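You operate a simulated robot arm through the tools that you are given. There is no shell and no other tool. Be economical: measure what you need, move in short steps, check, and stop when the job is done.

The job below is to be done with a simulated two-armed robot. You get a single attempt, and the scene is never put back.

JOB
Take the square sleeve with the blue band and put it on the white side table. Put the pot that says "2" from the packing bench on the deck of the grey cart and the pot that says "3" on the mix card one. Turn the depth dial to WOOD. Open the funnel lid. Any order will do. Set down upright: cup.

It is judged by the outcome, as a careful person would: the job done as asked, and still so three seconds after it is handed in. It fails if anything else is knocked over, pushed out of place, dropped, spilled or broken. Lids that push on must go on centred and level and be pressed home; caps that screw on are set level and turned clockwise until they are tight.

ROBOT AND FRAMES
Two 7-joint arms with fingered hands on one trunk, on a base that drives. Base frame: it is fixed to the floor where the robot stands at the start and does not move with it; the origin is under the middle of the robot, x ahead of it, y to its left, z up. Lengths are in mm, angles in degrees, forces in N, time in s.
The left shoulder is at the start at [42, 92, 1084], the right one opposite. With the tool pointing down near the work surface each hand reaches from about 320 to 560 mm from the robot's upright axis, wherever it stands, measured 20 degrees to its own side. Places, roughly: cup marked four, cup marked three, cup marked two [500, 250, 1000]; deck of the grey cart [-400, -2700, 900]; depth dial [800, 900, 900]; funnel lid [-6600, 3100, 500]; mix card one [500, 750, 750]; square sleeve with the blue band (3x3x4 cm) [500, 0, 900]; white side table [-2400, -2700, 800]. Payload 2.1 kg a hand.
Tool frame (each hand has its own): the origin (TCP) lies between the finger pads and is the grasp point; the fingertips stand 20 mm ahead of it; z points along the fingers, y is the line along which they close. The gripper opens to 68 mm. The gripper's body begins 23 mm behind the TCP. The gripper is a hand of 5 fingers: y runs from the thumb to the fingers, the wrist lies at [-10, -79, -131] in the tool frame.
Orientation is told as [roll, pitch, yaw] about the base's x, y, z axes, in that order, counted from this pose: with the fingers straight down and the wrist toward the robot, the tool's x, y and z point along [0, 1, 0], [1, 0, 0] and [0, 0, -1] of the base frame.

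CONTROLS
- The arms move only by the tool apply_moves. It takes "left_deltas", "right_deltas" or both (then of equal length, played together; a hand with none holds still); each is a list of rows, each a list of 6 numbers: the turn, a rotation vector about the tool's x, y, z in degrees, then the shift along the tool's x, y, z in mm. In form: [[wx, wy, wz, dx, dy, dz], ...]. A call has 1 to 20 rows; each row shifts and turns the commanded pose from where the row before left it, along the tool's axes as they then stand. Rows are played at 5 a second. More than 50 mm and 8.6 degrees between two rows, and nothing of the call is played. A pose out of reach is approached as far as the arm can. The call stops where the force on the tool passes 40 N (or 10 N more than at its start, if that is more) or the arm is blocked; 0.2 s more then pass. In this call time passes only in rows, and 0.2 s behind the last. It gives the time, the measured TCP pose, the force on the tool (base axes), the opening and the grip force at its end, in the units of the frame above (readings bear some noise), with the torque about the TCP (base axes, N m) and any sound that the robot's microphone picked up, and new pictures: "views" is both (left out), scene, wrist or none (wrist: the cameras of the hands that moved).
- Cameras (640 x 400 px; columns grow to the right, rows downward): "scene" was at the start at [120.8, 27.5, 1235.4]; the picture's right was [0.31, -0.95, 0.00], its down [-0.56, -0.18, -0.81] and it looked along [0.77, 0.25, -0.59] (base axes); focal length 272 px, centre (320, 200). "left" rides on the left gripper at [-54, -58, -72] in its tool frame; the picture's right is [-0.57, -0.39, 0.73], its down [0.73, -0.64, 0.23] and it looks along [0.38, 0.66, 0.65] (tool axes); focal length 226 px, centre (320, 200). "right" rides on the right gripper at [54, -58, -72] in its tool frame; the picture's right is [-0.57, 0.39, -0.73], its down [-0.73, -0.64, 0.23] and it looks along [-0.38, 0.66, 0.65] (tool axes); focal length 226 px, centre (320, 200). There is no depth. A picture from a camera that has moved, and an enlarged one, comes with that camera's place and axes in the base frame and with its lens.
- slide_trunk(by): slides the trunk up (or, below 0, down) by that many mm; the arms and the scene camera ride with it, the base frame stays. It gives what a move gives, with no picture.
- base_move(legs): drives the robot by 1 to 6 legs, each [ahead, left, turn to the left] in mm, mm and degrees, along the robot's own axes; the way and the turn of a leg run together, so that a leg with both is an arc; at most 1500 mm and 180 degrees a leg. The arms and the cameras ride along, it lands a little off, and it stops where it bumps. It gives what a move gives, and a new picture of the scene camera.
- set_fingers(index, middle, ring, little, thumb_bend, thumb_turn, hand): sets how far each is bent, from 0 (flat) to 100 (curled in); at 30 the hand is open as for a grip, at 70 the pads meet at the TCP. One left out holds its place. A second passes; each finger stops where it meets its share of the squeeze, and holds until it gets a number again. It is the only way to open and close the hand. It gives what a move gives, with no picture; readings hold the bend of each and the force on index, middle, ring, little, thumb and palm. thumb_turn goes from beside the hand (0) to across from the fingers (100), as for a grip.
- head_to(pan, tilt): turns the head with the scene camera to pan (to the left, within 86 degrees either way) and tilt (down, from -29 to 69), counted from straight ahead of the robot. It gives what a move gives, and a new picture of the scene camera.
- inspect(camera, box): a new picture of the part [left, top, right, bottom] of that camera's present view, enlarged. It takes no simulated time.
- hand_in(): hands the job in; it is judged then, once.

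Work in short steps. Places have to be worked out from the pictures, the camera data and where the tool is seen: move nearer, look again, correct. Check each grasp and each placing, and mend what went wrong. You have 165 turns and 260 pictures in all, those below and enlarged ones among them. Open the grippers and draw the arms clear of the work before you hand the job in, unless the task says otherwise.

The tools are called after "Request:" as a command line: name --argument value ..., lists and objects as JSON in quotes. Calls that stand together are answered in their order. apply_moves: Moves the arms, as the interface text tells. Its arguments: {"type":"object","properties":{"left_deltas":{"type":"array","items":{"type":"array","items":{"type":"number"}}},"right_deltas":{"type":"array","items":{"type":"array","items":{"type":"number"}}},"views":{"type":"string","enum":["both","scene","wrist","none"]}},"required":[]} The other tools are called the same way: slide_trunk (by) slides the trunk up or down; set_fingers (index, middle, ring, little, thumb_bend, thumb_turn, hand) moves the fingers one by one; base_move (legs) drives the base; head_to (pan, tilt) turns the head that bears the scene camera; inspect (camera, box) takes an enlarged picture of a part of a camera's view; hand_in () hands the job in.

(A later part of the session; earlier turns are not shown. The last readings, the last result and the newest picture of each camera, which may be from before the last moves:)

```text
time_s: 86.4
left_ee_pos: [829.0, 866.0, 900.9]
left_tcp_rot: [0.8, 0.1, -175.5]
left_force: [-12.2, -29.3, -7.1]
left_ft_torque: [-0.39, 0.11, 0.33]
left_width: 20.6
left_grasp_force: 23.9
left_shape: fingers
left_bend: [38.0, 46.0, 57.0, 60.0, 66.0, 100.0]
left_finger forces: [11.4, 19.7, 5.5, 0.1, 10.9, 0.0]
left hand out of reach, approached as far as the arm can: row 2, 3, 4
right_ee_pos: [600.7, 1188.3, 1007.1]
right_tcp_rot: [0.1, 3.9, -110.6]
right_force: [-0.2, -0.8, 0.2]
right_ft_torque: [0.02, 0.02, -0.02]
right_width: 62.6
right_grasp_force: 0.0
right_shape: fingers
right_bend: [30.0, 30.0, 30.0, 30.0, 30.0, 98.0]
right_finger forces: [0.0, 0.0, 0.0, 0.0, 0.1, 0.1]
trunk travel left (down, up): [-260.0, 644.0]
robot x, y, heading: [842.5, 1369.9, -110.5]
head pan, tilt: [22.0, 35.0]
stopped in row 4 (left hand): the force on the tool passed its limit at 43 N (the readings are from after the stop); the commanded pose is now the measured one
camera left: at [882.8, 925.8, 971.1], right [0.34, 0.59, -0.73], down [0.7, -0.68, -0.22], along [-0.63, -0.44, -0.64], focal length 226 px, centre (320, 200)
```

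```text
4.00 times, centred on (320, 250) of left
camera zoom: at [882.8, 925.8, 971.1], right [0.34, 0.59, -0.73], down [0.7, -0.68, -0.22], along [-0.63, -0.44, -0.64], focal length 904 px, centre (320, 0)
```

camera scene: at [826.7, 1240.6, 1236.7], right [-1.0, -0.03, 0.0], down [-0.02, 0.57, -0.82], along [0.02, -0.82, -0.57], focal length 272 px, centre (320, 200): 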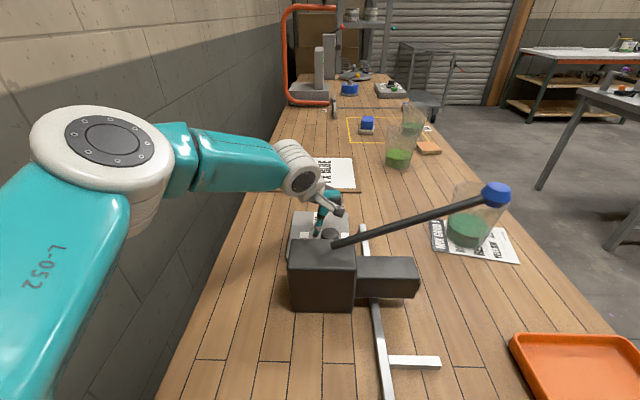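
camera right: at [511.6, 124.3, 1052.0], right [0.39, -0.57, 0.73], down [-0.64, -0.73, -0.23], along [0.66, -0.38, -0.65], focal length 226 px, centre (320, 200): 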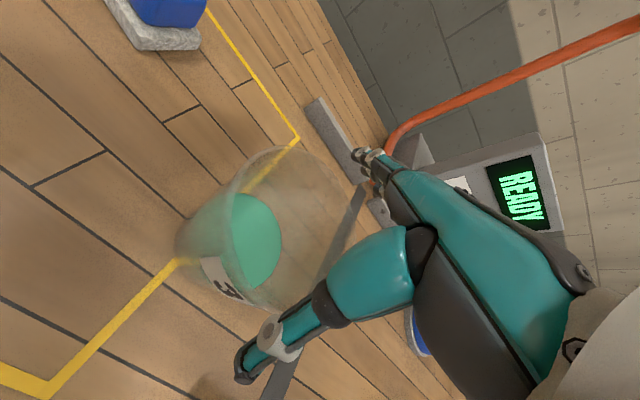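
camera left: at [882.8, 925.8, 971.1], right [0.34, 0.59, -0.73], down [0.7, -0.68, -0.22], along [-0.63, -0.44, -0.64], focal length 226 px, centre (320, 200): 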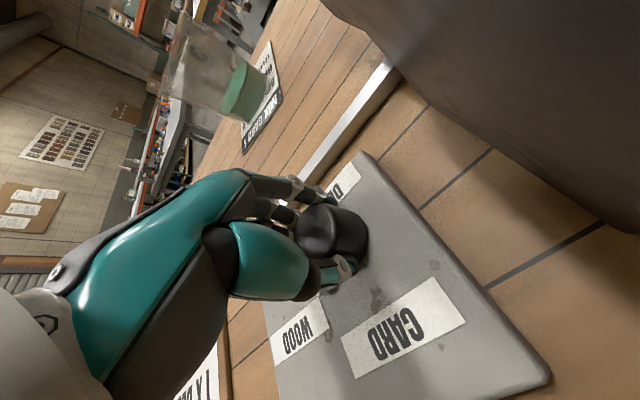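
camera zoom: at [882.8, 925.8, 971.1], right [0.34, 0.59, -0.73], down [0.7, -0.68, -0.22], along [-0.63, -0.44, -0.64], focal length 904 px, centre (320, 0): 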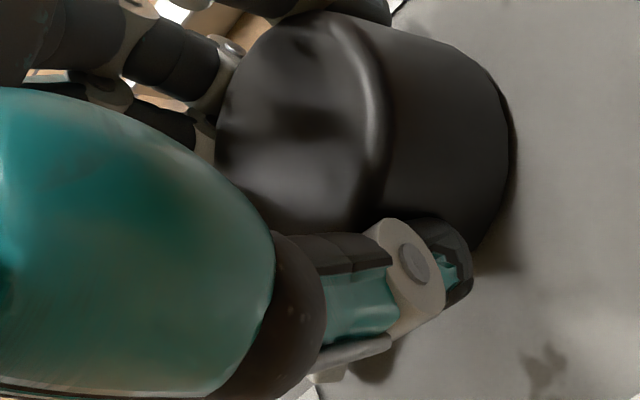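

The reach limit came again and the hand pulled at the knob; I open, back off upward and look at the nib.

Request:
set_fingers --hand "left" --index 30 --middle 30 --ring 30 --little 30 --thumb_bend 30

Request:
apply_moves --left_deltas '[[0, 0, 0, 0, 0, -20], [0, 0, 0, 0, 0, -30], [0, 0, -8, 0, 0, 0], [0, 0, -8, 0, 0, 0], [0, 0, -8, 0, 0, 0], [0, 0, -8, 0, 0, 0]]' --views "wrist"

Request:
inspect --camera "left" --box '[240, 150, 480, 300]'

```text
time_s: 87.4
left_ee_pos: [829.9, 871.0, 902.9]
left_tcp_rot: [0.6, 0.1, -175.6]
left_force: [0.6, 0.7, -0.8]
left_ft_torque: [-0.01, -0.01, 0.04]
left_width: 62.3
left_grasp_force: 0.0
left_shape: fingers
left_bend: [30.0, 30.0, 30.0, 30.0, 30.0, 98.0]
left_finger forces: [0.0, 0.1, 0.1, 0.1, 0.0, 0.0]
right_ee_pos: [603.1, 1192.6, 1008.6]
right_tcp_rot: [0.1, 3.7, -110.5]
right_force: [-0.9, 0.2, 0.6]
right_ft_torque: [-0.01, 0.0, -0.05]
right_width: 62.6
right_grasp_force: 0.0
right_shape: fingers
right_bend: [30.0, 30.0, 30.0, 30.0, 30.0, 98.0]
right_finger forces: [0.0, 0.0, 0.1, 0.1, 0.0, 0.0]
trunk travel left (down, up): [-260.0, 644.0]
robot x, y, heading: [840.9, 1367.8, -110.6]
head pan, tilt: [22.0, 35.0]
```

```text
time_s: 88.8
left_ee_pos: [828.5, 872.1, 952.1]
left_tcp_rot: [0.6, -0.4, -143.3]
left_force: [0.1, -0.4, 1.0]
left_ft_torque: [-0.04, -0.02, 0.0]
left_width: 62.2
left_grasp_force: 0.0
left_shape: fingers
left_bend: [30.0, 30.0, 30.0, 30.0, 30.0, 98.0]
left_finger forces: [0.0, 0.1, 0.1, 0.0, 0.1, 0.0]
right_ee_pos: [603.5, 1192.8, 1008.1]
right_tcp_rot: [0.2, 3.6, -110.5]
right_force: [-0.3, -0.2, -0.4]
right_ft_torque: [0.04, 0.0, 0.0]
right_width: 62.9
right_grasp_force: 0.1
right_shape: fingers
right_bend: [30.0, 30.0, 30.0, 30.0, 30.0, 98.0]
right_finger forces: [0.0, 0.1, 0.0, 0.0, 0.0, 0.0]
trunk travel left (down, up): [-260.0, 644.0]
robot x, y, heading: [840.6, 1364.6, -110.6]
head pan, tilt: [22.0, 35.0]
camera left: at [844.8, 950.1, 1022.7], right [-0.02, 0.68, -0.74], down [0.95, -0.21, -0.22], along [-0.31, -0.71, -0.64], focal length 226 px, centre (320, 200)
```

left: 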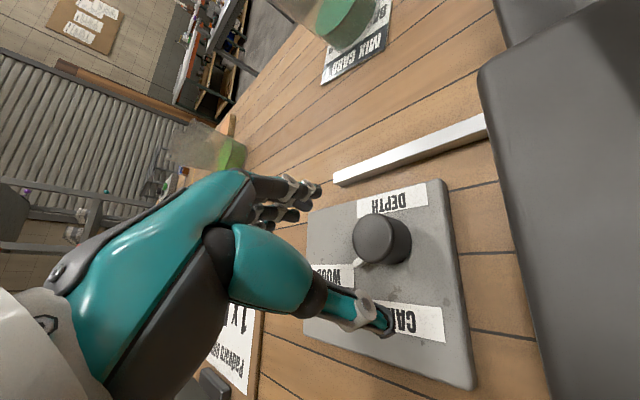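

```text
2.67 times, centred on (360, 225) of left
camera zoom: at [844.8, 950.1, 1022.7], right [-0.02, 0.68, -0.74], down [0.95, -0.21, -0.22], along [-0.31, -0.71, -0.64], focal length 603 px, centre (213, 133)
```

zoom: 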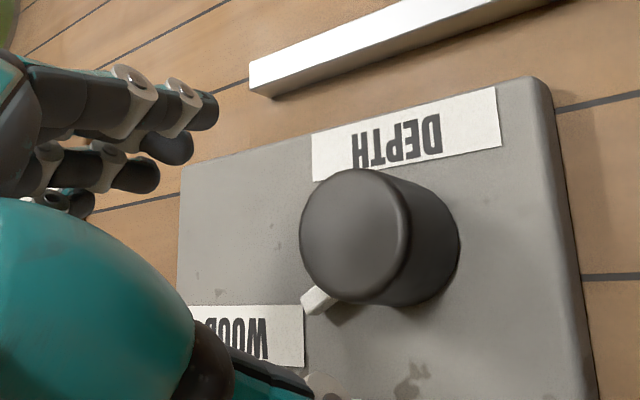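

The nib is now at ≈−63°, pointing to the near part of WOOD. I raise the hand for a second, higher view to verify the angle.

Request:
apply_moves --left_deltas '[[0, 0, 0, 0, 0, -40], [0, 0, 0, 10, 0, -40], [0, 0, -6, 20, 0, -20]]' --views "none"

Request:
inspect --camera "left" --box '[240, 100, 560, 300]'

```text
time_s: 89.6
left_ee_pos: [843.1, 853.9, 1050.4]
left_tcp_rot: [1.0, -0.4, -138.8]
left_force: [0.3, 1.1, 0.0]
left_ft_torque: [-0.03, -0.01, 0.01]
left_width: 62.2
left_grasp_force: 0.2
left_shape: fingers
left_bend: [30.0, 30.0, 30.0, 30.0, 30.0, 98.0]
left_finger forces: [0.0, 0.0, 0.1, 0.0, 0.0, 0.0]
left hand out of reach, approached as far as the arm can: row 3
right_ee_pos: [603.1, 1191.9, 1008.6]
right_tcp_rot: [0.1, 3.6, -110.4]
right_force: [0.2, 0.8, -0.2]
right_ft_torque: [0.02, -0.01, 0.01]
right_width: 62.6
right_grasp_force: 0.1
right_shape: fingers
right_bend: [30.0, 30.0, 30.0, 30.0, 30.0, 98.0]
right_finger forces: [0.0, 0.0, 0.1, 0.0, 0.0, 0.1]
trunk travel left (down, up): [-260.0, 644.0]
robot x, y, heading: [843.4, 1364.7, -110.5]
head pan, tilt: [22.0, 35.0]
```

```text
2.00 times, centred on (400, 200) of left
camera zoom: at [852.3, 932.7, 1120.6], right [-0.08, 0.67, -0.74], down [0.97, -0.13, -0.22], along [-0.25, -0.73, -0.64], focal length 452 px, centre (160, 200)
```

zoom: 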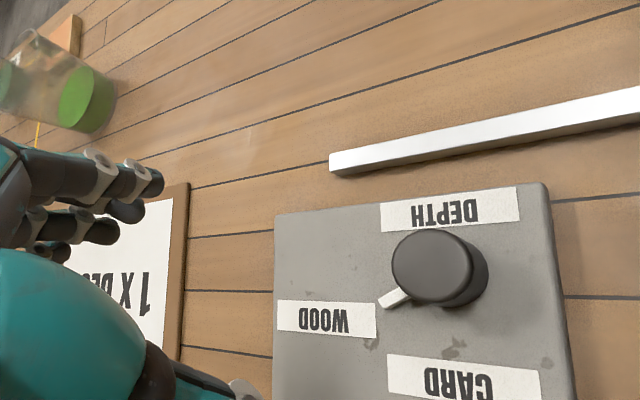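

The nib points to WOOD (≈−65°, between the label's near end and centre). The dial is done; I raise the trunk and back out.

Request:
slide_trunk --by 200

Request:
base_move --legs '[[-450, 0, 0], [0, 0, 20]]'

```text
time_s: 91.8
left_ee_pos: [850.8, 873.2, 1285.4]
left_tcp_rot: [2.7, -4.5, -137.7]
left_force: [-0.6, -1.6, 1.1]
left_ft_torque: [-0.01, -0.01, -0.01]
left_width: 62.2
left_grasp_force: 0.0
left_shape: fingers
left_bend: [30.0, 30.0, 30.0, 30.0, 30.0, 98.0]
left_finger forces: [0.1, 0.0, 0.0, 0.1, 0.1, 0.1]
right_ee_pos: [602.8, 1192.3, 1208.5]
right_tcp_rot: [0.1, 3.8, -110.5]
right_force: [0.6, 0.5, -0.1]
right_ft_torque: [0.0, -0.02, 0.02]
right_width: 62.7
right_grasp_force: 0.1
right_shape: fingers
right_bend: [30.0, 30.0, 30.0, 30.0, 30.0, 98.0]
right_finger forces: [0.0, 0.0, 0.1, 0.0, 0.1, 0.0]
trunk travel left (down, up): [-460.0, 444.0]
robot x, y, heading: [836.9, 1368.2, -110.7]
head pan, tilt: [22.0, 35.0]
```

```text
time_s: 95.6
left_ee_pos: [1179.5, 1335.0, 1285.7]
left_tcp_rot: [2.9, -4.6, -117.5]
left_force: [1.0, 0.4, 0.3]
left_ft_torque: [0.05, 0.0, -0.02]
left_width: 62.5
left_grasp_force: 0.1
left_shape: fingers
left_bend: [30.0, 30.0, 30.0, 30.0, 30.0, 98.0]
left_finger forces: [0.1, 0.0, 0.0, 0.0, 0.0, 0.0]
right_ee_pos: [838.2, 1549.8, 1209.2]
right_tcp_rot: [0.0, 3.7, -90.5]
right_force: [-0.7, 0.1, 0.0]
right_ft_torque: [0.0, 0.01, -0.02]
right_width: 62.8
right_grasp_force: 0.0
right_shape: fingers
right_bend: [30.0, 30.0, 30.0, 30.0, 30.0, 98.0]
right_finger forces: [0.1, 0.0, 0.0, 0.0, 0.0, 0.1]
trunk travel left (down, up): [-460.0, 444.0]
robot x, y, heading: [1001.4, 1792.8, -90.4]
head pan, tilt: [22.0, 35.0]
camera scene: at [1030.9, 1687.8, 1372.6], right [-0.93, -0.37, 0.0], down [-0.21, 0.53, -0.82], along [0.3, -0.76, -0.57], focal length 272 px, centre (320, 200)
```

scene: 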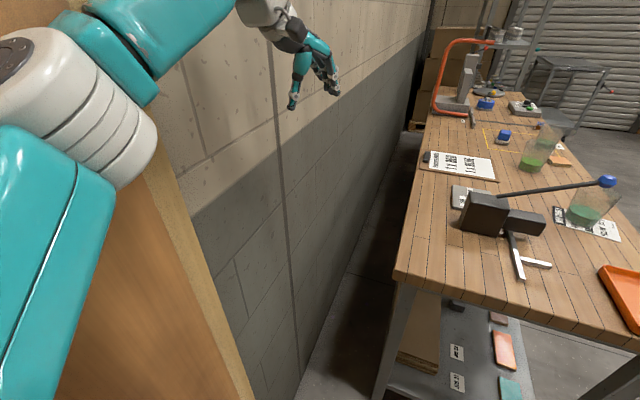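

I drive back to the front of the bench to serve pot 2 (left hand) and the sleeve (right hand) from one spot, ≈(64,117).

Request:
base_move --legs '[[0, -1000, 0], [0, 0, 90], [0, -1400, 0]]'

Request:
head_to --pan 0 --tilt 45

```text
time_s: 111.2
left_ee_pos: [444.0, 565.8, 1286.1]
left_tcp_rot: [2.8, -4.5, -28.3]
left_force: [0.6, 0.3, -0.1]
left_ft_torque: [-0.01, 0.0, -0.06]
left_width: 62.3
left_grasp_force: 0.1
left_shape: fingers
left_bend: [30.0, 30.0, 30.0, 30.0, 30.0, 98.0]
left_finger forces: [0.1, 0.0, 0.0, 0.0, 0.0, 0.1]
right_ee_pos: [224.0, 226.2, 1208.4]
right_tcp_rot: [0.0, 3.7, -1.2]
right_force: [0.2, 0.2, 0.3]
right_ft_torque: [-0.03, 0.03, 0.04]
right_width: 62.4
right_grasp_force: 0.0
right_shape: fingers
right_bend: [30.0, 30.0, 30.0, 30.0, 30.0, 98.0]
right_finger forces: [0.0, 0.1, 0.0, 0.0, 0.0, 0.0]
trunk travel left (down, up): [-460.0, 444.0]
robot x, y, heading: [-18.2, 388.9, -1.2]
head pan, tilt: [22.0, 35.0]
camera scene: at [87.0, 422.4, 1372.6], right [0.35, -0.94, 0.0], down [-0.54, -0.2, -0.82], along [0.77, 0.29, -0.57], focal length 272 px, centre (320, 200)
```

scene: 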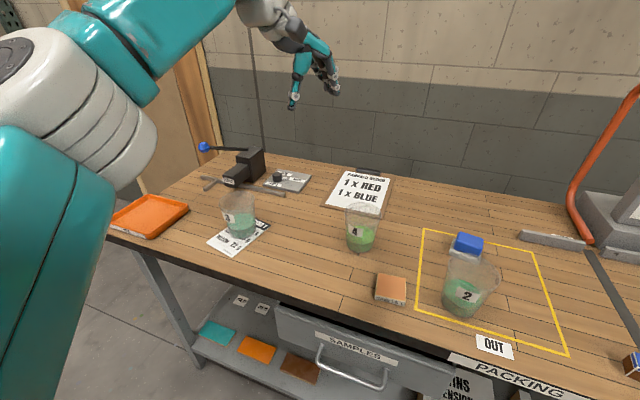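

```text
time_s: 112.1
left_ee_pos: [444.1, 566.2, 1286.8]
left_tcp_rot: [2.9, -4.5, -28.1]
left_force: [0.9, 0.2, -0.1]
left_ft_torque: [-0.01, 0.01, 0.0]
left_width: 62.4
left_grasp_force: 0.0
left_shape: fingers
left_bend: [30.0, 30.0, 30.0, 30.0, 30.0, 98.0]
left_finger forces: [0.0, 0.1, 0.0, 0.0, 0.0, 0.0]
right_ee_pos: [225.3, 226.7, 1209.9]
right_tcp_rot: [0.0, 3.8, -1.1]
right_force: [0.9, 0.2, 0.0]
right_ft_torque: [0.0, 0.02, 0.01]
right_width: 62.5
right_grasp_force: 0.1
right_shape: fingers
right_bend: [30.0, 30.0, 30.0, 30.0, 30.0, 98.0]
right_finger forces: [0.0, 0.1, 0.0, 0.0, 0.0, 0.0]
trunk travel left (down, up): [-460.0, 444.0]
robot x, y, heading: [-18.9, 392.1, -1.1]
head pan, tilt: [0.0, 45.0]
camera scene: at [85.9, 389.6, 1357.8], right [-0.02, -1.0, 0.0], down [-0.71, 0.01, -0.71], along [0.71, -0.01, -0.71], focal length 272 px, centre (320, 200)
```

scene: 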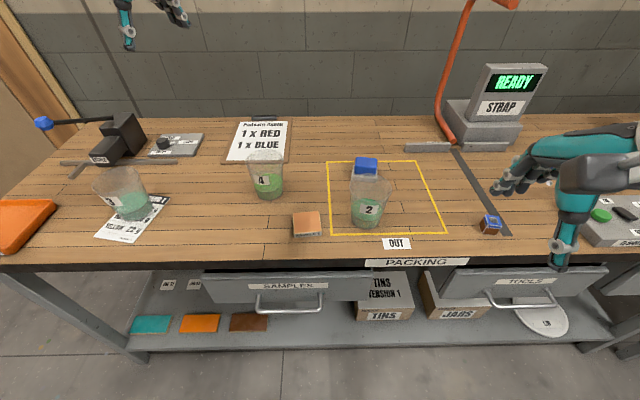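

Both arms can be levelled now, and the base shifts to put pot 2 and the sleeve in range.

Request:
apply_moves --left_deltas '[[4.5, -2.9, 0, 0, 0, 0], [0, 0, -7, 0, 0, 0], [0, 0, -7, 0, 0, 0], [0, 0, -7, 0, 0, 0], [0, 0, -7, 0, 0, 0]]' --right_deltas '[[-3.7, 0, 0, 0, 20, 0], [0, 0, -1, 0, 20, 0], [0, 0, 0, 0, 20, 0], [0, 0, 0, 0, 20, 0], [0, 0, 0, 0, 20, 0]]' --views "none"

Request:
base_move --legs '[[0, -275, 1], [75, 0, 0]]'

Request:
inspect --camera "left" --box '[0, 0, 640, 400]'

```text
time_s: 113.3
left_ee_pos: [437.9, 578.5, 1279.7]
left_tcp_rot: [-0.1, 0.1, -0.1]
left_force: [-0.1, 0.1, 0.6]
left_ft_torque: [0.03, 0.0, -0.01]
left_width: 62.0
left_grasp_force: 0.2
left_shape: fingers
left_bend: [30.0, 30.0, 30.0, 30.0, 30.0, 98.0]
left_finger forces: [0.0, 0.0, 0.1, 0.1, 0.0, 0.1]
left hand out of reach, approached as far as the arm can: row 1, 2
right_ee_pos: [325.1, 224.9, 1206.4]
right_tcp_rot: [0.1, 0.0, -0.2]
right_force: [-0.5, 0.1, -0.2]
right_ft_torque: [-0.01, 0.03, 0.01]
right_width: 62.4
right_grasp_force: 0.0
right_shape: fingers
right_bend: [30.0, 30.0, 30.0, 30.0, 30.0, 98.0]
right_finger forces: [0.0, 0.0, 0.0, 0.0, 0.0, 0.0]
trunk travel left (down, up): [-460.0, 444.0]
robot x, y, heading: [-20.8, 391.4, -1.5]
head pan, tilt: [0.0, 45.0]
```

```text
time_s: 115.8
left_ee_pos: [507.5, 319.1, 1279.0]
left_tcp_rot: [-0.1, 0.1, 1.3]
left_force: [0.4, -0.6, -0.1]
left_ft_torque: [-0.01, 0.0, 0.05]
left_width: 62.1
left_grasp_force: 0.2
left_shape: fingers
left_bend: [30.0, 30.0, 30.0, 30.0, 30.0, 98.0]
left_finger forces: [0.0, 0.0, 0.0, 0.0, 0.0, 0.0]
right_ee_pos: [403.7, -36.8, 1207.0]
right_tcp_rot: [0.1, 0.1, 1.3]
right_force: [-0.5, -0.9, -0.8]
right_ft_torque: [0.03, 0.01, 0.0]
right_width: 62.6
right_grasp_force: 0.1
right_shape: fingers
right_bend: [30.0, 30.0, 30.0, 30.0, 30.0, 98.0]
right_finger forces: [0.1, 0.1, 0.1, 0.1, 0.0, 0.1]
trunk travel left (down, up): [-460.0, 444.0]
robot x, y, heading: [55.6, 125.9, 0.2]
head pan, tilt: [0.0, 45.0]
camera scene: at [160.1, 122.0, 1357.7], right [0.0, -1.0, 0.0], down [-0.71, 0.0, -0.71], along [0.71, 0.0, -0.71], focal length 272 px, centre (320, 200)
```

scene: 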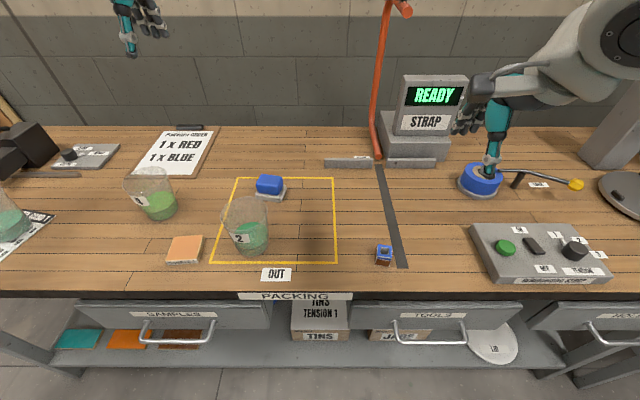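

```text
1.00 times, centred on (320, 200) of left (not enlarged: the box is as wide or as high as the picture)
camera zoom: at [452.2, 263.1, 1350.8], right [-0.38, -0.58, -0.73], down [-0.66, 0.72, -0.23], along [0.65, 0.39, -0.65], focal length 226 px, centre (320, 200)
```

zoom: 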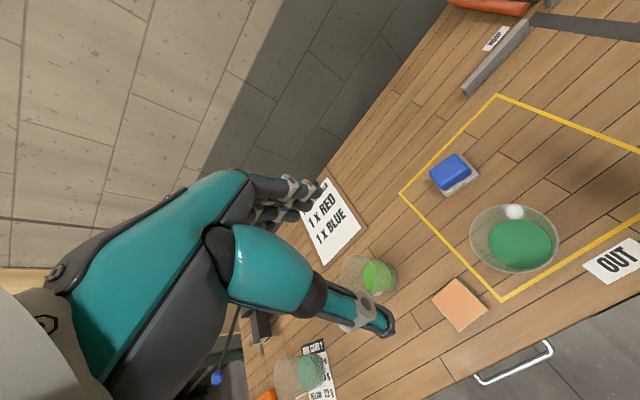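

I open the left fingers flat and lower the trunk 130 mm, then position over pot 2 as was done with pot 3.

Request:
set_fingers --hand "left" --index 0 --middle 0 --ring 0 --little 0 --thumb_bend 0 --thumb_turn 98

Request:
slide_trunk --by -130

Request:
apply_moves --left_deltas '[[0, 0, -1.3, -25, 0, 0], [0, 0, 0, -24, 2, 30], [0, 0, 0, 0, 0, 40], [0, 0, 0, 0, 0, 40]]' --views "both"

```text
time_s: 116.8
left_ee_pos: [506.8, 318.4, 1280.2]
left_tcp_rot: [-0.1, 0.1, 1.3]
left_force: [-0.2, -0.6, 0.3]
left_ft_torque: [-0.03, 0.0, 0.0]
left_width: 100.6
left_grasp_force: 0.0
left_shape: fingers
left_bend: [0.0, 0.0, 0.0, 0.0, 0.0, 94.0]
left_finger forces: [0.0, 0.1, 0.1, 0.0, 0.0, 0.0]
right_ee_pos: [402.7, -37.1, 1205.3]
right_tcp_rot: [0.0, 0.0, 1.3]
right_force: [0.6, 0.6, -0.1]
right_ft_torque: [0.0, -0.02, 0.04]
right_width: 62.5
right_grasp_force: 0.1
right_shape: fingers
right_bend: [30.0, 30.0, 30.0, 30.0, 30.0, 98.0]
right_finger forces: [0.0, 0.0, 0.1, 0.0, 0.1, 0.0]
trunk travel left (down, up): [-460.0, 444.0]
robot x, y, heading: [54.5, 118.1, 0.0]
head pan, tilt: [0.0, 45.0]
```

```text
time_s: 118.4
left_ee_pos: [506.4, 318.6, 1148.9]
left_tcp_rot: [-0.1, 0.1, 1.2]
left_force: [-0.2, -0.7, 0.9]
left_ft_torque: [0.02, 0.0, -0.01]
left_width: 100.9
left_grasp_force: 0.1
left_shape: fingers
left_bend: [0.0, 0.0, 0.0, 0.0, 0.0, 94.0]
left_finger forces: [0.0, 0.1, 0.0, 0.0, 0.0, 0.0]
right_ee_pos: [403.1, -36.6, 1076.2]
right_tcp_rot: [0.1, 0.0, 1.3]
right_force: [-0.3, 0.2, 0.0]
right_ft_torque: [0.0, -0.02, 0.06]
right_width: 62.4
right_grasp_force: 0.1
right_shape: fingers
right_bend: [30.0, 30.0, 30.0, 30.0, 30.0, 98.0]
right_finger forces: [0.0, 0.0, 0.1, 0.1, 0.1, 0.0]
trunk travel left (down, up): [-330.0, 574.0]
robot x, y, heading: [55.3, 117.8, 0.2]
head pan, tilt: [0.0, 45.0]
```

```text
time_s: 119.4
left_ee_pos: [509.6, 269.8, 1038.5]
left_tcp_rot: [-0.3, 0.0, 2.5]
left_force: [0.2, -1.0, -0.8]
left_ft_torque: [0.03, -0.03, 0.01]
left_width: 100.5
left_grasp_force: 0.0
left_shape: fingers
left_bend: [0.0, 0.0, 0.0, 0.0, 0.0, 93.0]
left_finger forces: [0.0, 0.0, 0.0, 0.0, 0.0, 0.1]
right_ee_pos: [402.6, -37.4, 1077.1]
right_tcp_rot: [0.1, 0.0, 1.3]
right_force: [0.1, -0.8, -0.8]
right_ft_torque: [-0.02, 0.01, -0.01]
right_width: 62.7
right_grasp_force: 0.1
right_shape: fingers
right_bend: [30.0, 30.0, 30.0, 30.0, 30.0, 98.0]
right_finger forces: [0.1, 0.1, 0.0, 0.1, 0.0, 0.0]
trunk travel left (down, up): [-330.0, 574.0]
robot x, y, heading: [58.5, 118.8, 0.4]
head pan, tilt: [0.0, 45.0]
camera scene: at [174.4, 122.2, 1227.0], right [0.0, -1.0, 0.0], down [-0.71, 0.0, -0.71], along [0.71, 0.0, -0.71], focal length 272 px, centre (320, 200)
camera left: at [455.3, 212.3, 1110.2], right [-0.36, -0.59, -0.73], down [-0.67, 0.7, -0.23], along [0.65, 0.41, -0.65], focal length 226 px, centre (320, 200)
```

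scene: 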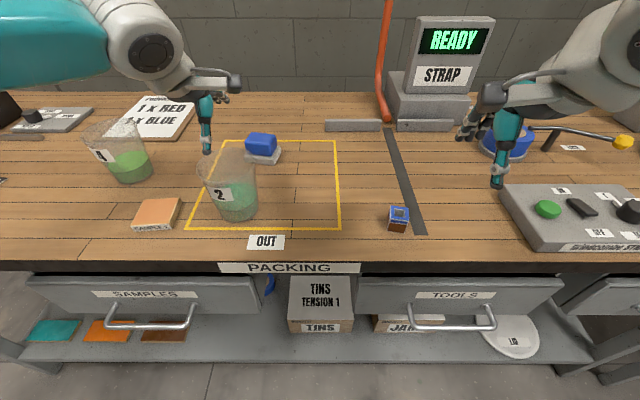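
left: 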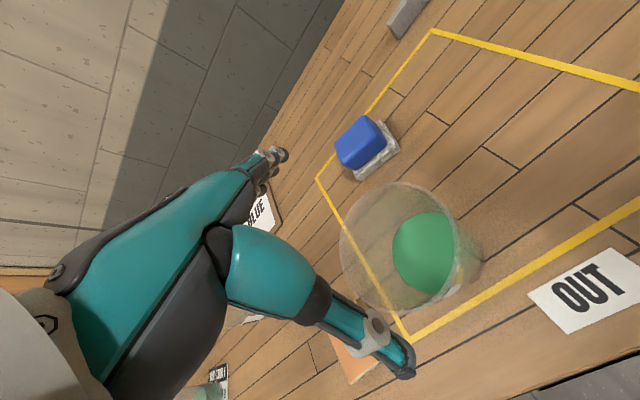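

I zoom in on pot 2's rim to fix its centre before descending.

Request:
inspect --camera "left" --box '[300, 150, 540, 300]'

Request:
inspect --camera "scene" --box '[160, 120, 320, 220]'

```text
2.67 times, centred on (420, 225) of left
camera zoom: at [455.3, 212.3, 1110.2], right [-0.36, -0.59, -0.73], down [-0.67, 0.7, -0.23], along [0.65, 0.41, -0.65], focal length 603 px, centre (53, 133)
```

zoom: 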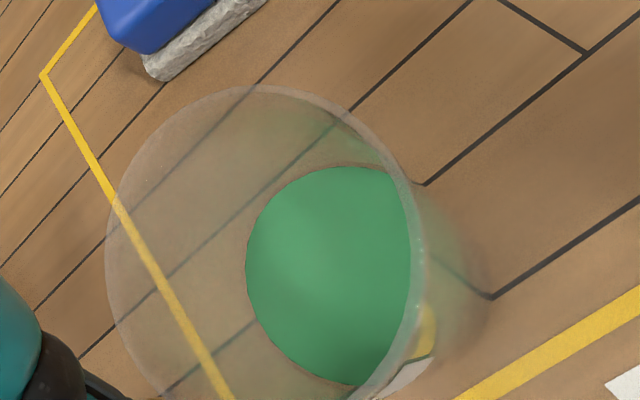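

```text
4.00 times, centred on (240, 170) of scene
camera zoom: at [174.4, 122.2, 1227.0], right [0.0, -1.0, 0.0], down [-0.71, 0.0, -0.71], along [0.71, 0.0, -0.71], focal length 1090 px, centre (640, 320)
```

zoom: 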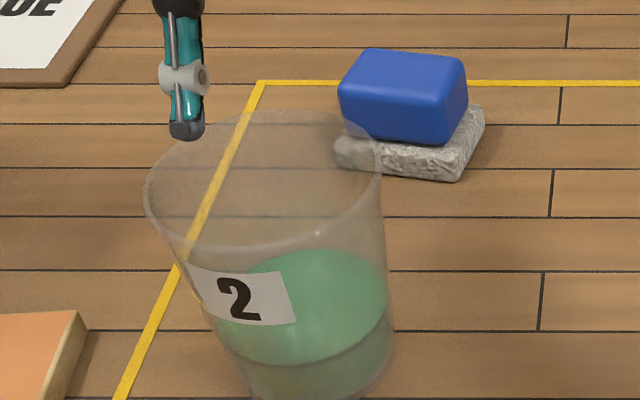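

Pot 2's rim centre ≈[524,273]. With the offset that worked before, I target x≈517, and descend to z≈965.

Request:
apply_moves --left_deltas '[[0, 0, 2.5, 3, 8, 20], [0, 0, 0, 0, 0, 20], [0, 0, 0, 0, 0, 20], [0, 0, 0, 0, 0, 7], [0, 0, 0, 0, 0, 5]]' --views "none"

Request:
inspect --camera "left" --box '[200, 100, 520, 300]'

Request:
inspect --camera "scene" --box '[160, 120, 320, 220]'

```text
time_s: 120.6
left_ee_pos: [516.4, 272.7, 968.4]
left_tcp_rot: [-0.2, -0.1, 0.1]
left_force: [-0.3, -0.1, 0.1]
left_ft_torque: [-0.01, 0.01, 0.02]
left_width: 101.1
left_grasp_force: 0.1
left_shape: fingers
left_bend: [0.0, 0.0, 0.0, 0.0, 0.0, 93.0]
left_finger forces: [0.0, 0.0, 0.0, 0.0, 0.5, 0.1]
right_ee_pos: [401.4, -36.6, 1076.0]
right_tcp_rot: [0.0, -0.1, 1.3]
right_force: [-0.4, -1.0, 1.2]
right_ft_torque: [0.01, 0.02, -0.03]
right_width: 62.5
right_grasp_force: 0.0
right_shape: fingers
right_bend: [30.0, 30.0, 30.0, 30.0, 30.0, 98.0]
right_finger forces: [0.1, 0.0, 0.0, 0.0, 0.0, 0.0]
trunk travel left (down, up): [-330.0, 574.0]
robot x, y, heading: [55.9, 119.0, 0.3]
head pan, tilt: [0.0, 45.0]
```

```text
2.00 times, centred on (360, 200) of left
camera zoom: at [460.2, 218.3, 1039.3], right [-0.39, -0.57, -0.73], down [-0.64, 0.73, -0.23], along [0.66, 0.38, -0.65], focal length 452 px, centre (240, 200)
```

zoom: 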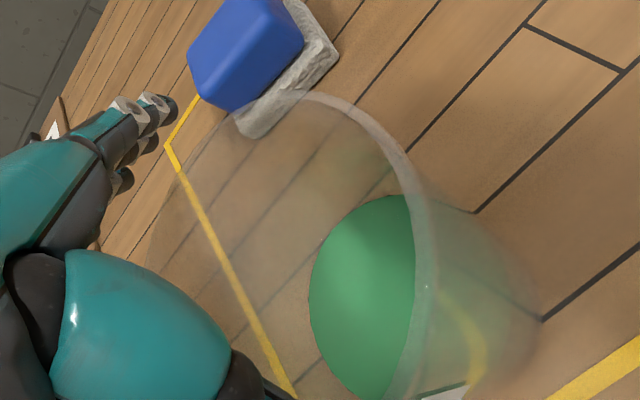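

```text
4.00 times, centred on (240, 170) of scene
camera zoom: at [174.3, 122.1, 1227.0], right [0.0, -1.0, 0.0], down [-0.71, 0.0, -0.71], along [0.71, 0.0, -0.71], focal length 1090 px, centre (640, 320)
```

zoom: 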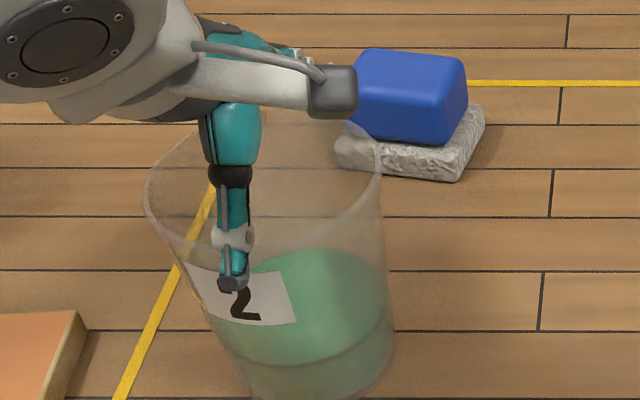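

Thumb reads 0.5 N. I shift 3 mm back toward the robot and go down 8 mm.

Request:
apply_moves --left_deltas '[[0, 0, 0, 0, -3, 0], [0, 0, 0, 0, 0, 4], [0, 0, 0, 0, 0, 4]]' --views "none"

```text
time_s: 121.4
left_ee_pos: [514.9, 273.2, 961.5]
left_tcp_rot: [-0.2, -0.1, 0.1]
left_force: [-2.3, -0.6, 6.9]
left_ft_torque: [-0.02, 0.31, -0.03]
left_width: 102.3
left_grasp_force: 3.2
left_shape: fingers
left_bend: [0.0, 0.0, 0.0, 0.0, 0.0, 93.0]
left_finger forces: [0.0, 0.0, 0.1, 0.0, 6.4, 0.1]
right_ee_pos: [401.8, -36.8, 1076.4]
right_tcp_rot: [0.1, 0.0, 1.3]
right_force: [0.2, 0.3, -0.5]
right_ft_torque: [-0.03, -0.01, -0.02]
right_width: 62.5
right_grasp_force: 0.2
right_shape: fingers
right_bend: [30.0, 30.0, 30.0, 30.0, 30.0, 98.0]
right_finger forces: [0.0, 0.1, 0.0, 0.0, 0.1, 0.1]
trunk travel left (down, up): [-330.0, 574.0]
robot x, y, heading: [55.6, 121.7, -0.2]
head pan, tilt: [0.0, 45.0]
```

Thumb still rubs (6 N). Up, 4 mm further back, then down again.

Request:
apply_moves --left_deltas '[[0, 0, 0, 0, 0, -6], [0, 0, 0, 0, -4, 0], [0, 0, 0, 0, 0, 5], [0, 0, 0, 0, 0, 5]]' --views "none"

```text
time_s: 122.4
left_ee_pos: [510.5, 274.6, 956.5]
left_tcp_rot: [-0.1, 0.1, 0.2]
left_force: [-0.6, 0.3, 5.0]
left_ft_torque: [-0.02, -0.02, -0.02]
left_width: 102.4
left_grasp_force: 2.1
left_shape: fingers
left_bend: [0.0, 0.0, 0.0, 0.0, 0.0, 93.0]
left_finger forces: [1.3, 0.4, 0.1, 0.0, 2.8, 0.1]
right_ee_pos: [402.6, -36.5, 1076.2]
right_tcp_rot: [0.1, 0.0, 1.3]
right_force: [-0.1, 0.6, 0.0]
right_ft_torque: [0.0, 0.01, 0.04]
right_width: 62.7
right_grasp_force: 0.1
right_shape: fingers
right_bend: [30.0, 30.0, 30.0, 30.0, 30.0, 98.0]
right_finger forces: [0.1, 0.1, 0.1, 0.1, 0.0, 0.0]
trunk travel left (down, up): [-330.0, 574.0]
robot x, y, heading: [58.9, 121.8, 0.2]
head pan, tilt: [0.0, 45.0]
```

Balanced on both sides. Closing as with pot 3.

Request:
set_fingers --hand "left" --index 60 --middle 60 --ring 60 --little 60 --thumb_bend 60

Request:
apply_moves --left_deltas '[[0, 0, 0, 0, 0, -5], [0, 0, 0, 0, 0, -6], [0, 0, 0, 0, 0, -6]]' --views "none"

Request:
inspect --camera "scene" --box '[160, 120, 320, 220]'

```text
time_s: 123.4
left_ee_pos: [513.3, 272.3, 960.1]
left_tcp_rot: [-0.2, -0.6, 0.0]
left_force: [1.4, 0.5, 22.7]
left_ft_torque: [0.28, -0.71, -0.02]
left_width: 94.3
left_grasp_force: 35.2
left_shape: fingers
left_bend: [7.0, 24.0, 30.0, 51.0, 21.0, 81.0]
left_finger forces: [5.3, 12.7, 11.6, 10.6, 30.7, 0.1]
right_ee_pos: [400.6, -37.3, 1076.9]
right_tcp_rot: [0.2, -0.1, 1.3]
right_force: [0.2, -0.8, 0.3]
right_ft_torque: [-0.02, 0.0, -0.02]
right_width: 62.8
right_grasp_force: 0.0
right_shape: fingers
right_bend: [30.0, 30.0, 30.0, 30.0, 30.0, 98.0]
right_finger forces: [0.0, 0.0, 0.1, 0.0, 0.0, 0.0]
trunk travel left (down, up): [-330.0, 574.0]
robot x, y, heading: [57.0, 124.0, 0.2]
head pan, tilt: [0.0, 45.0]
stopped (left hand): the force on the tool passed its limit at 41 N (the readings are from after the stop); the commanded pose is now the measured one
```

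```text
time_s: 124.2
left_ee_pos: [511.4, 273.7, 973.7]
left_tcp_rot: [-0.1, -0.1, 0.1]
left_force: [0.1, 1.5, -1.2]
left_ft_torque: [0.01, 0.02, -0.02]
left_width: 92.1
left_grasp_force: 33.1
left_shape: fingers
left_bend: [9.0, 24.0, 30.0, 51.0, 23.0, 80.0]
left_finger forces: [3.0, 12.0, 10.7, 8.9, 31.6, 0.0]
right_ee_pos: [402.2, -36.6, 1077.5]
right_tcp_rot: [0.2, 0.0, 1.3]
right_force: [0.4, 0.4, 0.7]
right_ft_torque: [-0.01, 0.02, -0.03]
right_width: 62.3
right_grasp_force: 0.0
right_shape: fingers
right_bend: [30.0, 30.0, 30.0, 30.0, 30.0, 98.0]
right_finger forces: [0.0, 0.1, 0.1, 0.0, 0.0, 0.0]
trunk travel left (down, up): [-330.0, 574.0]
robot x, y, heading: [54.2, 122.6, 0.1]
head pan, tilt: [0.0, 45.0]
```

```text
4.00 times, centred on (240, 170) of scene
camera zoom: at [174.5, 122.2, 1226.9], right [0.0, -1.0, 0.0], down [-0.71, 0.0, -0.71], along [0.71, 0.0, -0.71], focal length 1090 px, centre (640, 320)
```

zoom: 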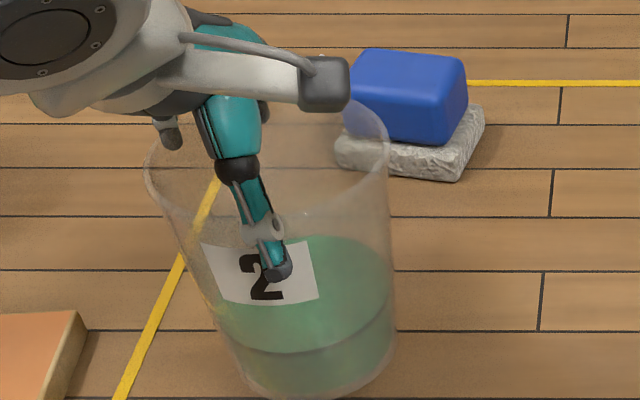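

It holds like before. I lift it 110 mm by the arm and check.

Request:
apply_moves --left_deltas '[[0, 0, 0, 0, 0, -12], [0, 0, 0, 0, 0, -20], [0, 0, 0, 0, 0, -25], [0, 0, 0, 0, 0, -25], [0, 0, 0, 0, 0, -25]]' --views "scene"

Request:
inspect --camera "right" --box '[0, 0, 640, 400]'

```text
time_s: 125.4
left_ee_pos: [511.6, 273.5, 1081.5]
left_tcp_rot: [-0.2, -0.2, 0.0]
left_force: [0.6, -0.3, -1.7]
left_ft_torque: [0.01, -0.01, -0.02]
left_width: 91.8
left_grasp_force: 31.4
left_shape: fingers
left_bend: [10.0, 24.0, 30.0, 52.0, 23.0, 81.0]
left_finger forces: [2.6, 11.4, 10.4, 8.7, 29.8, 0.0]
right_ee_pos: [402.0, -38.0, 1077.6]
right_tcp_rot: [0.1, 0.1, 1.2]
right_force: [-0.2, 0.3, 0.0]
right_ft_torque: [0.03, 0.0, 0.01]
right_width: 62.6
right_grasp_force: 0.0
right_shape: fingers
right_bend: [30.0, 30.0, 30.0, 30.0, 30.0, 98.0]
right_finger forces: [0.0, 0.0, 0.0, 0.1, 0.1, 0.0]
trunk travel left (down, up): [-330.0, 574.0]
robot x, y, heading: [57.9, 122.6, 0.3]
head pan, tilt: [0.0, 45.0]
camera scene: at [174.6, 122.2, 1227.0], right [0.0, -1.0, 0.0], down [-0.71, 0.0, -0.71], along [0.71, 0.0, -0.71], focal length 272 px, centre (320, 200)
```

scene: 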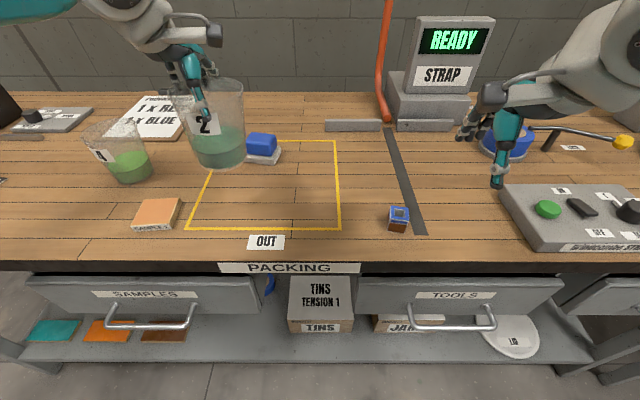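

```text
1.00 times, centred on (320, 200) of right (not enlarged: the box is as wide or as high as the picture)
camera zoom: at [342.8, 16.1, 1148.3], right [0.4, -0.56, 0.73], down [-0.62, -0.75, -0.23], along [0.67, -0.36, -0.65], focal length 226 px, centre (320, 200)
```

zoom: 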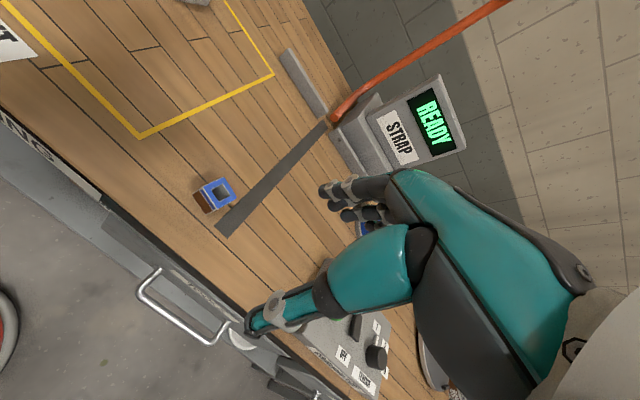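

Pot 2 is held and clear. The sleeve is at ≈[481,−9], top z≈890; I zoom to see its orientation.

Request:
inspect --camera "scene" --box '[368, 195, 432, 235]'

Request:
inspect --camera "right" --box '[180, 165, 260, 215]'

```text
10.00 times, centred on (400, 215) of scene
camera zoom: at [174.6, 122.2, 1227.0], right [0.0, -1.0, 0.0], down [-0.71, 0.0, -0.71], along [0.71, 0.0, -0.71], focal length 2725 px, centre (-480, 50)
```

zoom: 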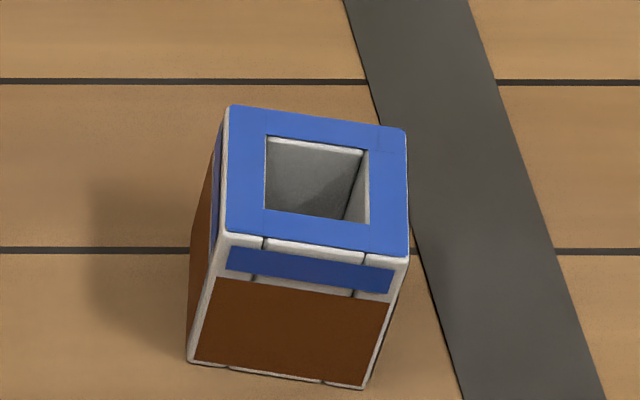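

```text
8.00 times, centred on (220, 190) of right
camera zoom: at [342.8, 16.1, 1148.3], right [0.4, -0.56, 0.73], down [-0.62, -0.75, -0.23], along [0.67, -0.36, -0.65], focal length 1808 px, centre (1120, 280)
```

zoom: 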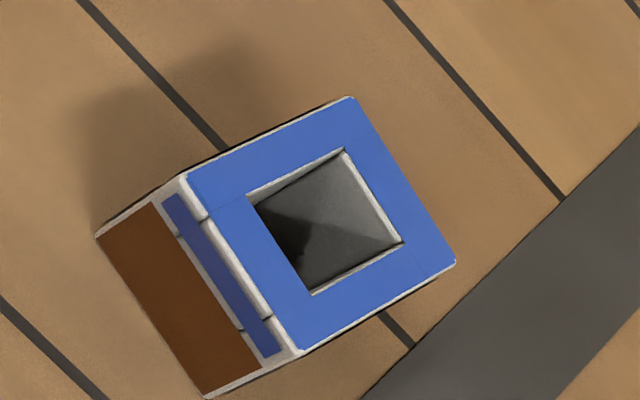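

Sleeve centre ≈[481,−10], turned ≈−12°. I yaw the right hand to match, move over it and go down to z≈940.

Request:
apply_moves --right_deltas '[[0, 0, 6.6, 0, 0, 0], [0, 0, 6.6, 0, 0, 0], [0, 0, 0, 21.9, 35.8, 20], [0, 0, 0, 21.9, 35.8, 20], [0, 0, 0, 0, 0, 48], [0, 0, 0, 0, 0, 48]]' --views "both"

Request:
inspect --camera "right" --box '[160, 150, 400, 300]'

```text
time_s: 126.8
left_ee_pos: [511.0, 274.2, 1081.6]
left_tcp_rot: [-0.2, -0.2, 0.1]
left_force: [-0.5, -0.5, -0.7]
left_ft_torque: [0.01, 0.01, -0.03]
left_width: 91.4
left_grasp_force: 31.1
left_shape: fingers
left_bend: [10.0, 24.0, 30.0, 52.0, 23.0, 81.0]
left_finger forces: [2.6, 11.4, 10.3, 8.6, 29.7, 0.1]
right_ee_pos: [481.2, -6.9, 939.2]
right_tcp_rot: [0.1, 0.0, -11.9]
right_force: [0.7, 0.5, -0.1]
right_ft_torque: [-0.01, -0.02, 0.0]
right_width: 62.5
right_grasp_force: 0.0
right_shape: fingers
right_bend: [30.0, 30.0, 30.0, 30.0, 30.0, 98.0]
right_finger forces: [0.1, 0.0, 0.0, 0.1, 0.0, 0.0]
trunk travel left (down, up): [-330.0, 574.0]
robot x, y, heading: [56.7, 126.2, 0.0]
head pan, tilt: [0.0, 45.0]
camera scene: at [174.6, 122.1, 1226.9], right [0.0, -1.0, 0.0], down [-0.71, 0.0, -0.71], along [0.71, 0.0, -0.71], focal length 272 px, centre (320, 200)
camera right: at [435.6, 57.2, 1011.0], right [0.26, -0.64, 0.73], down [-0.78, -0.58, -0.23], along [0.57, -0.5, -0.65], focal length 226 px, centre (320, 200)
```

scene: 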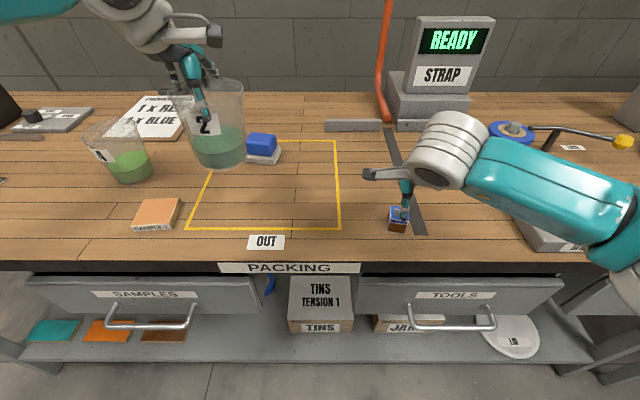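
right: 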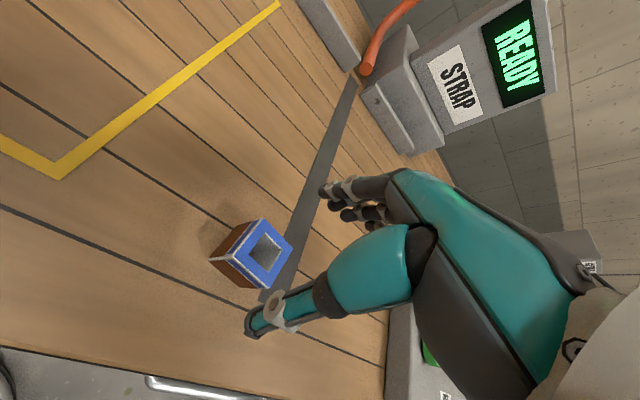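

```text
2.67 times, centred on (280, 225) of right
camera zoom: at [435.6, 57.2, 1011.0], right [0.26, -0.64, 0.73], down [-0.78, -0.58, -0.23], along [0.57, -0.5, -0.65], focal length 603 px, centre (427, 133)
```

zoom: 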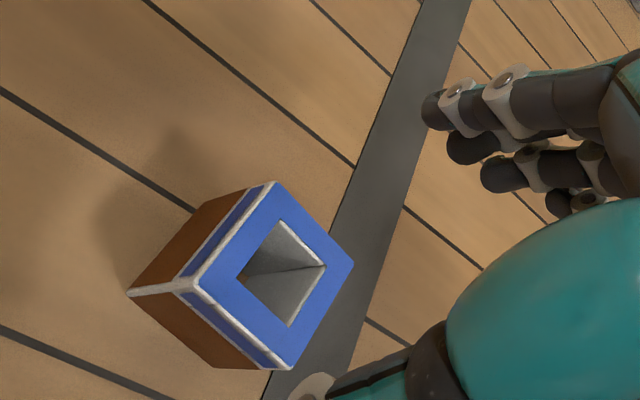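

Aligned. Descend to z≈888 and close index, middle and thumb.

Request:
apply_moves --right_deltas '[[0, 0, 0, -1, -1, 20], [0, 0, 0, 0, 0, 16], [0, 0, 0, 0, 0, 15]]' --views "none"

Request:
set_fingers --hand "right" --index 65 --middle 65 --ring 65 --thumb_bend 65

Request:
inspect --camera "right" --box '[160, 100, 480, 300]'

```text
time_s: 127.6
left_ee_pos: [511.2, 274.0, 1083.2]
left_tcp_rot: [-0.2, -0.2, 0.1]
left_force: [-0.1, 0.3, -2.3]
left_ft_torque: [0.01, 0.01, -0.01]
left_width: 91.6
left_grasp_force: 31.3
left_shape: fingers
left_bend: [10.0, 24.0, 30.0, 52.0, 23.0, 81.0]
left_finger forces: [2.4, 11.2, 10.3, 8.6, 29.6, 0.1]
right_ee_pos: [481.1, -8.5, 889.3]
right_tcp_rot: [0.2, 0.1, -11.9]
right_force: [0.3, 0.0, -0.8]
right_ft_torque: [0.03, 0.0, -0.02]
right_width: 62.7
right_grasp_force: 0.1
right_shape: fingers
right_bend: [30.0, 30.0, 30.0, 30.0, 30.0, 98.0]
right_finger forces: [0.0, 0.0, 0.0, 0.1, 0.0, 0.1]
trunk travel left (down, up): [-330.0, 574.0]
robot x, y, heading: [56.6, 124.6, 0.4]
head pan, tilt: [0.0, 45.0]
```

```text
time_s: 128.6
left_ee_pos: [512.2, 274.4, 1082.4]
left_tcp_rot: [-0.2, -0.2, 0.2]
left_force: [0.2, 0.0, -2.5]
left_ft_torque: [-0.02, -0.02, 0.01]
left_width: 91.8
left_grasp_force: 31.3
left_shape: fingers
left_bend: [10.0, 24.0, 30.0, 52.0, 23.0, 81.0]
left_finger forces: [2.6, 11.4, 10.3, 8.7, 29.6, 0.1]
right_ee_pos: [480.0, -8.9, 888.9]
right_tcp_rot: [0.1, 0.0, -11.9]
right_force: [0.5, -0.6, -0.3]
right_ft_torque: [0.0, -0.01, 0.01]
right_width: 21.6
right_grasp_force: 6.0
right_shape: fingers
right_bend: [57.0, 59.0, 64.0, 30.0, 52.0, 100.0]
right_finger forces: [2.8, 3.0, 0.5, 0.0, 6.1, 0.0]
trunk travel left (down, up): [-330.0, 574.0]
robot x, y, heading: [60.6, 117.7, 0.3]
head pan, tilt: [0.0, 45.0]
```

```text
2.00 times, centred on (320, 200) of right
camera zoom: at [434.3, 56.9, 961.4], right [0.26, -0.64, 0.73], down [-0.78, -0.58, -0.23], along [0.57, -0.5, -0.65], focal length 452 px, centre (320, 200)
```

zoom: 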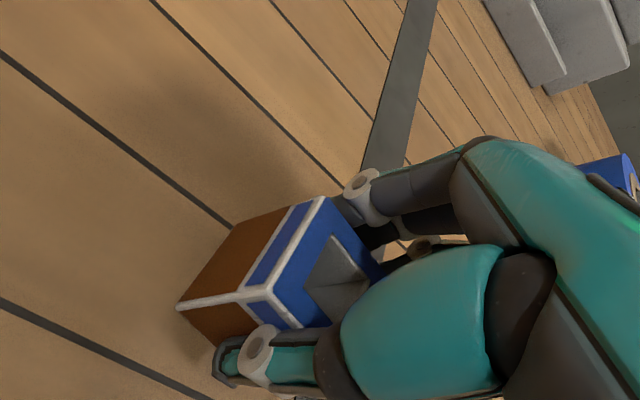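

Gripped; I firm up the squeeze and lift.

Request:
set_fingers --hand "right" --index 72 --middle 72 --thumb_bend 72

Request:
apply_moves --right_deltas '[[0, 0, 0, 0, 0, -15], [0, 0, 0, 0, 0, -35], [0, 0, 0, 0, 0, -45], [0, 0, 0, 0, 0, -45], [0, 0, 0, 0, 0, -45]]' --views "both"

```text
time_s: 129.6
left_ee_pos: [510.4, 273.6, 1082.1]
left_tcp_rot: [-0.2, -0.2, 0.2]
left_force: [0.1, -1.0, -1.7]
left_ft_torque: [-0.01, 0.0, 0.0]
left_width: 91.3
left_grasp_force: 31.1
left_shape: fingers
left_bend: [10.0, 24.0, 30.0, 52.0, 23.0, 81.0]
left_finger forces: [2.5, 11.2, 10.3, 8.5, 29.6, 0.0]
right_ee_pos: [480.2, -9.5, 889.8]
right_tcp_rot: [0.1, 0.0, -11.8]
right_force: [0.2, 0.2, 0.3]
right_ft_torque: [0.01, -0.01, 0.01]
right_width: 21.1
right_grasp_force: 8.7
right_shape: fingers
right_bend: [59.0, 62.0, 66.0, 30.0, 46.0, 100.0]
right_finger forces: [4.9, 4.4, 0.5, 0.0, 8.9, 0.0]
trunk travel left (down, up): [-330.0, 574.0]
robot x, y, heading: [56.5, 123.4, 0.3]
head pan, tilt: [0.0, 45.0]
```

```text
time_s: 130.8
left_ee_pos: [511.4, 274.4, 1082.1]
left_tcp_rot: [-0.2, -0.2, 0.2]
left_force: [-0.4, 0.2, -1.0]
left_ft_torque: [0.0, 0.04, -0.03]
left_width: 91.7
left_grasp_force: 30.8
left_shape: fingers
left_bend: [10.0, 24.0, 30.0, 52.0, 23.0, 81.0]
left_finger forces: [2.5, 11.4, 10.3, 8.5, 29.4, 0.0]
right_ee_pos: [482.3, -10.1, 1075.6]
right_tcp_rot: [0.2, 0.0, -12.0]
right_force: [0.4, -0.3, -0.5]
right_ft_torque: [0.02, 0.0, 0.03]
right_width: 20.8
right_grasp_force: 8.5
right_shape: fingers
right_bend: [59.0, 62.0, 66.0, 30.0, 45.0, 100.0]
right_finger forces: [4.6, 4.3, 0.5, 0.0, 8.7, 0.0]
trunk travel left (down, up): [-330.0, 574.0]
robot x, y, heading: [56.0, 123.8, 0.2]
head pan, tilt: [0.0, 45.0]
camera scene: at [174.5, 122.2, 1227.0], right [0.0, -1.0, 0.0], down [-0.71, 0.0, -0.71], along [0.71, 0.0, -0.71], focal length 272 px, centre (320, 200)
camera right: at [435.3, 55.3, 1147.3], right [0.26, -0.64, 0.73], down [-0.78, -0.58, -0.23], along [0.57, -0.5, -0.65], focal length 226 px, centre (320, 200)
```

scene: 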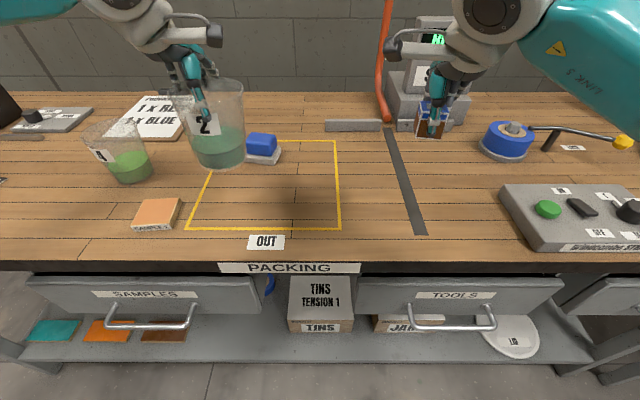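
right: 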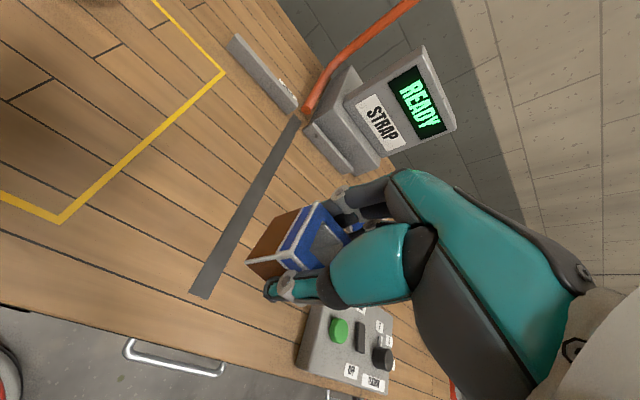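

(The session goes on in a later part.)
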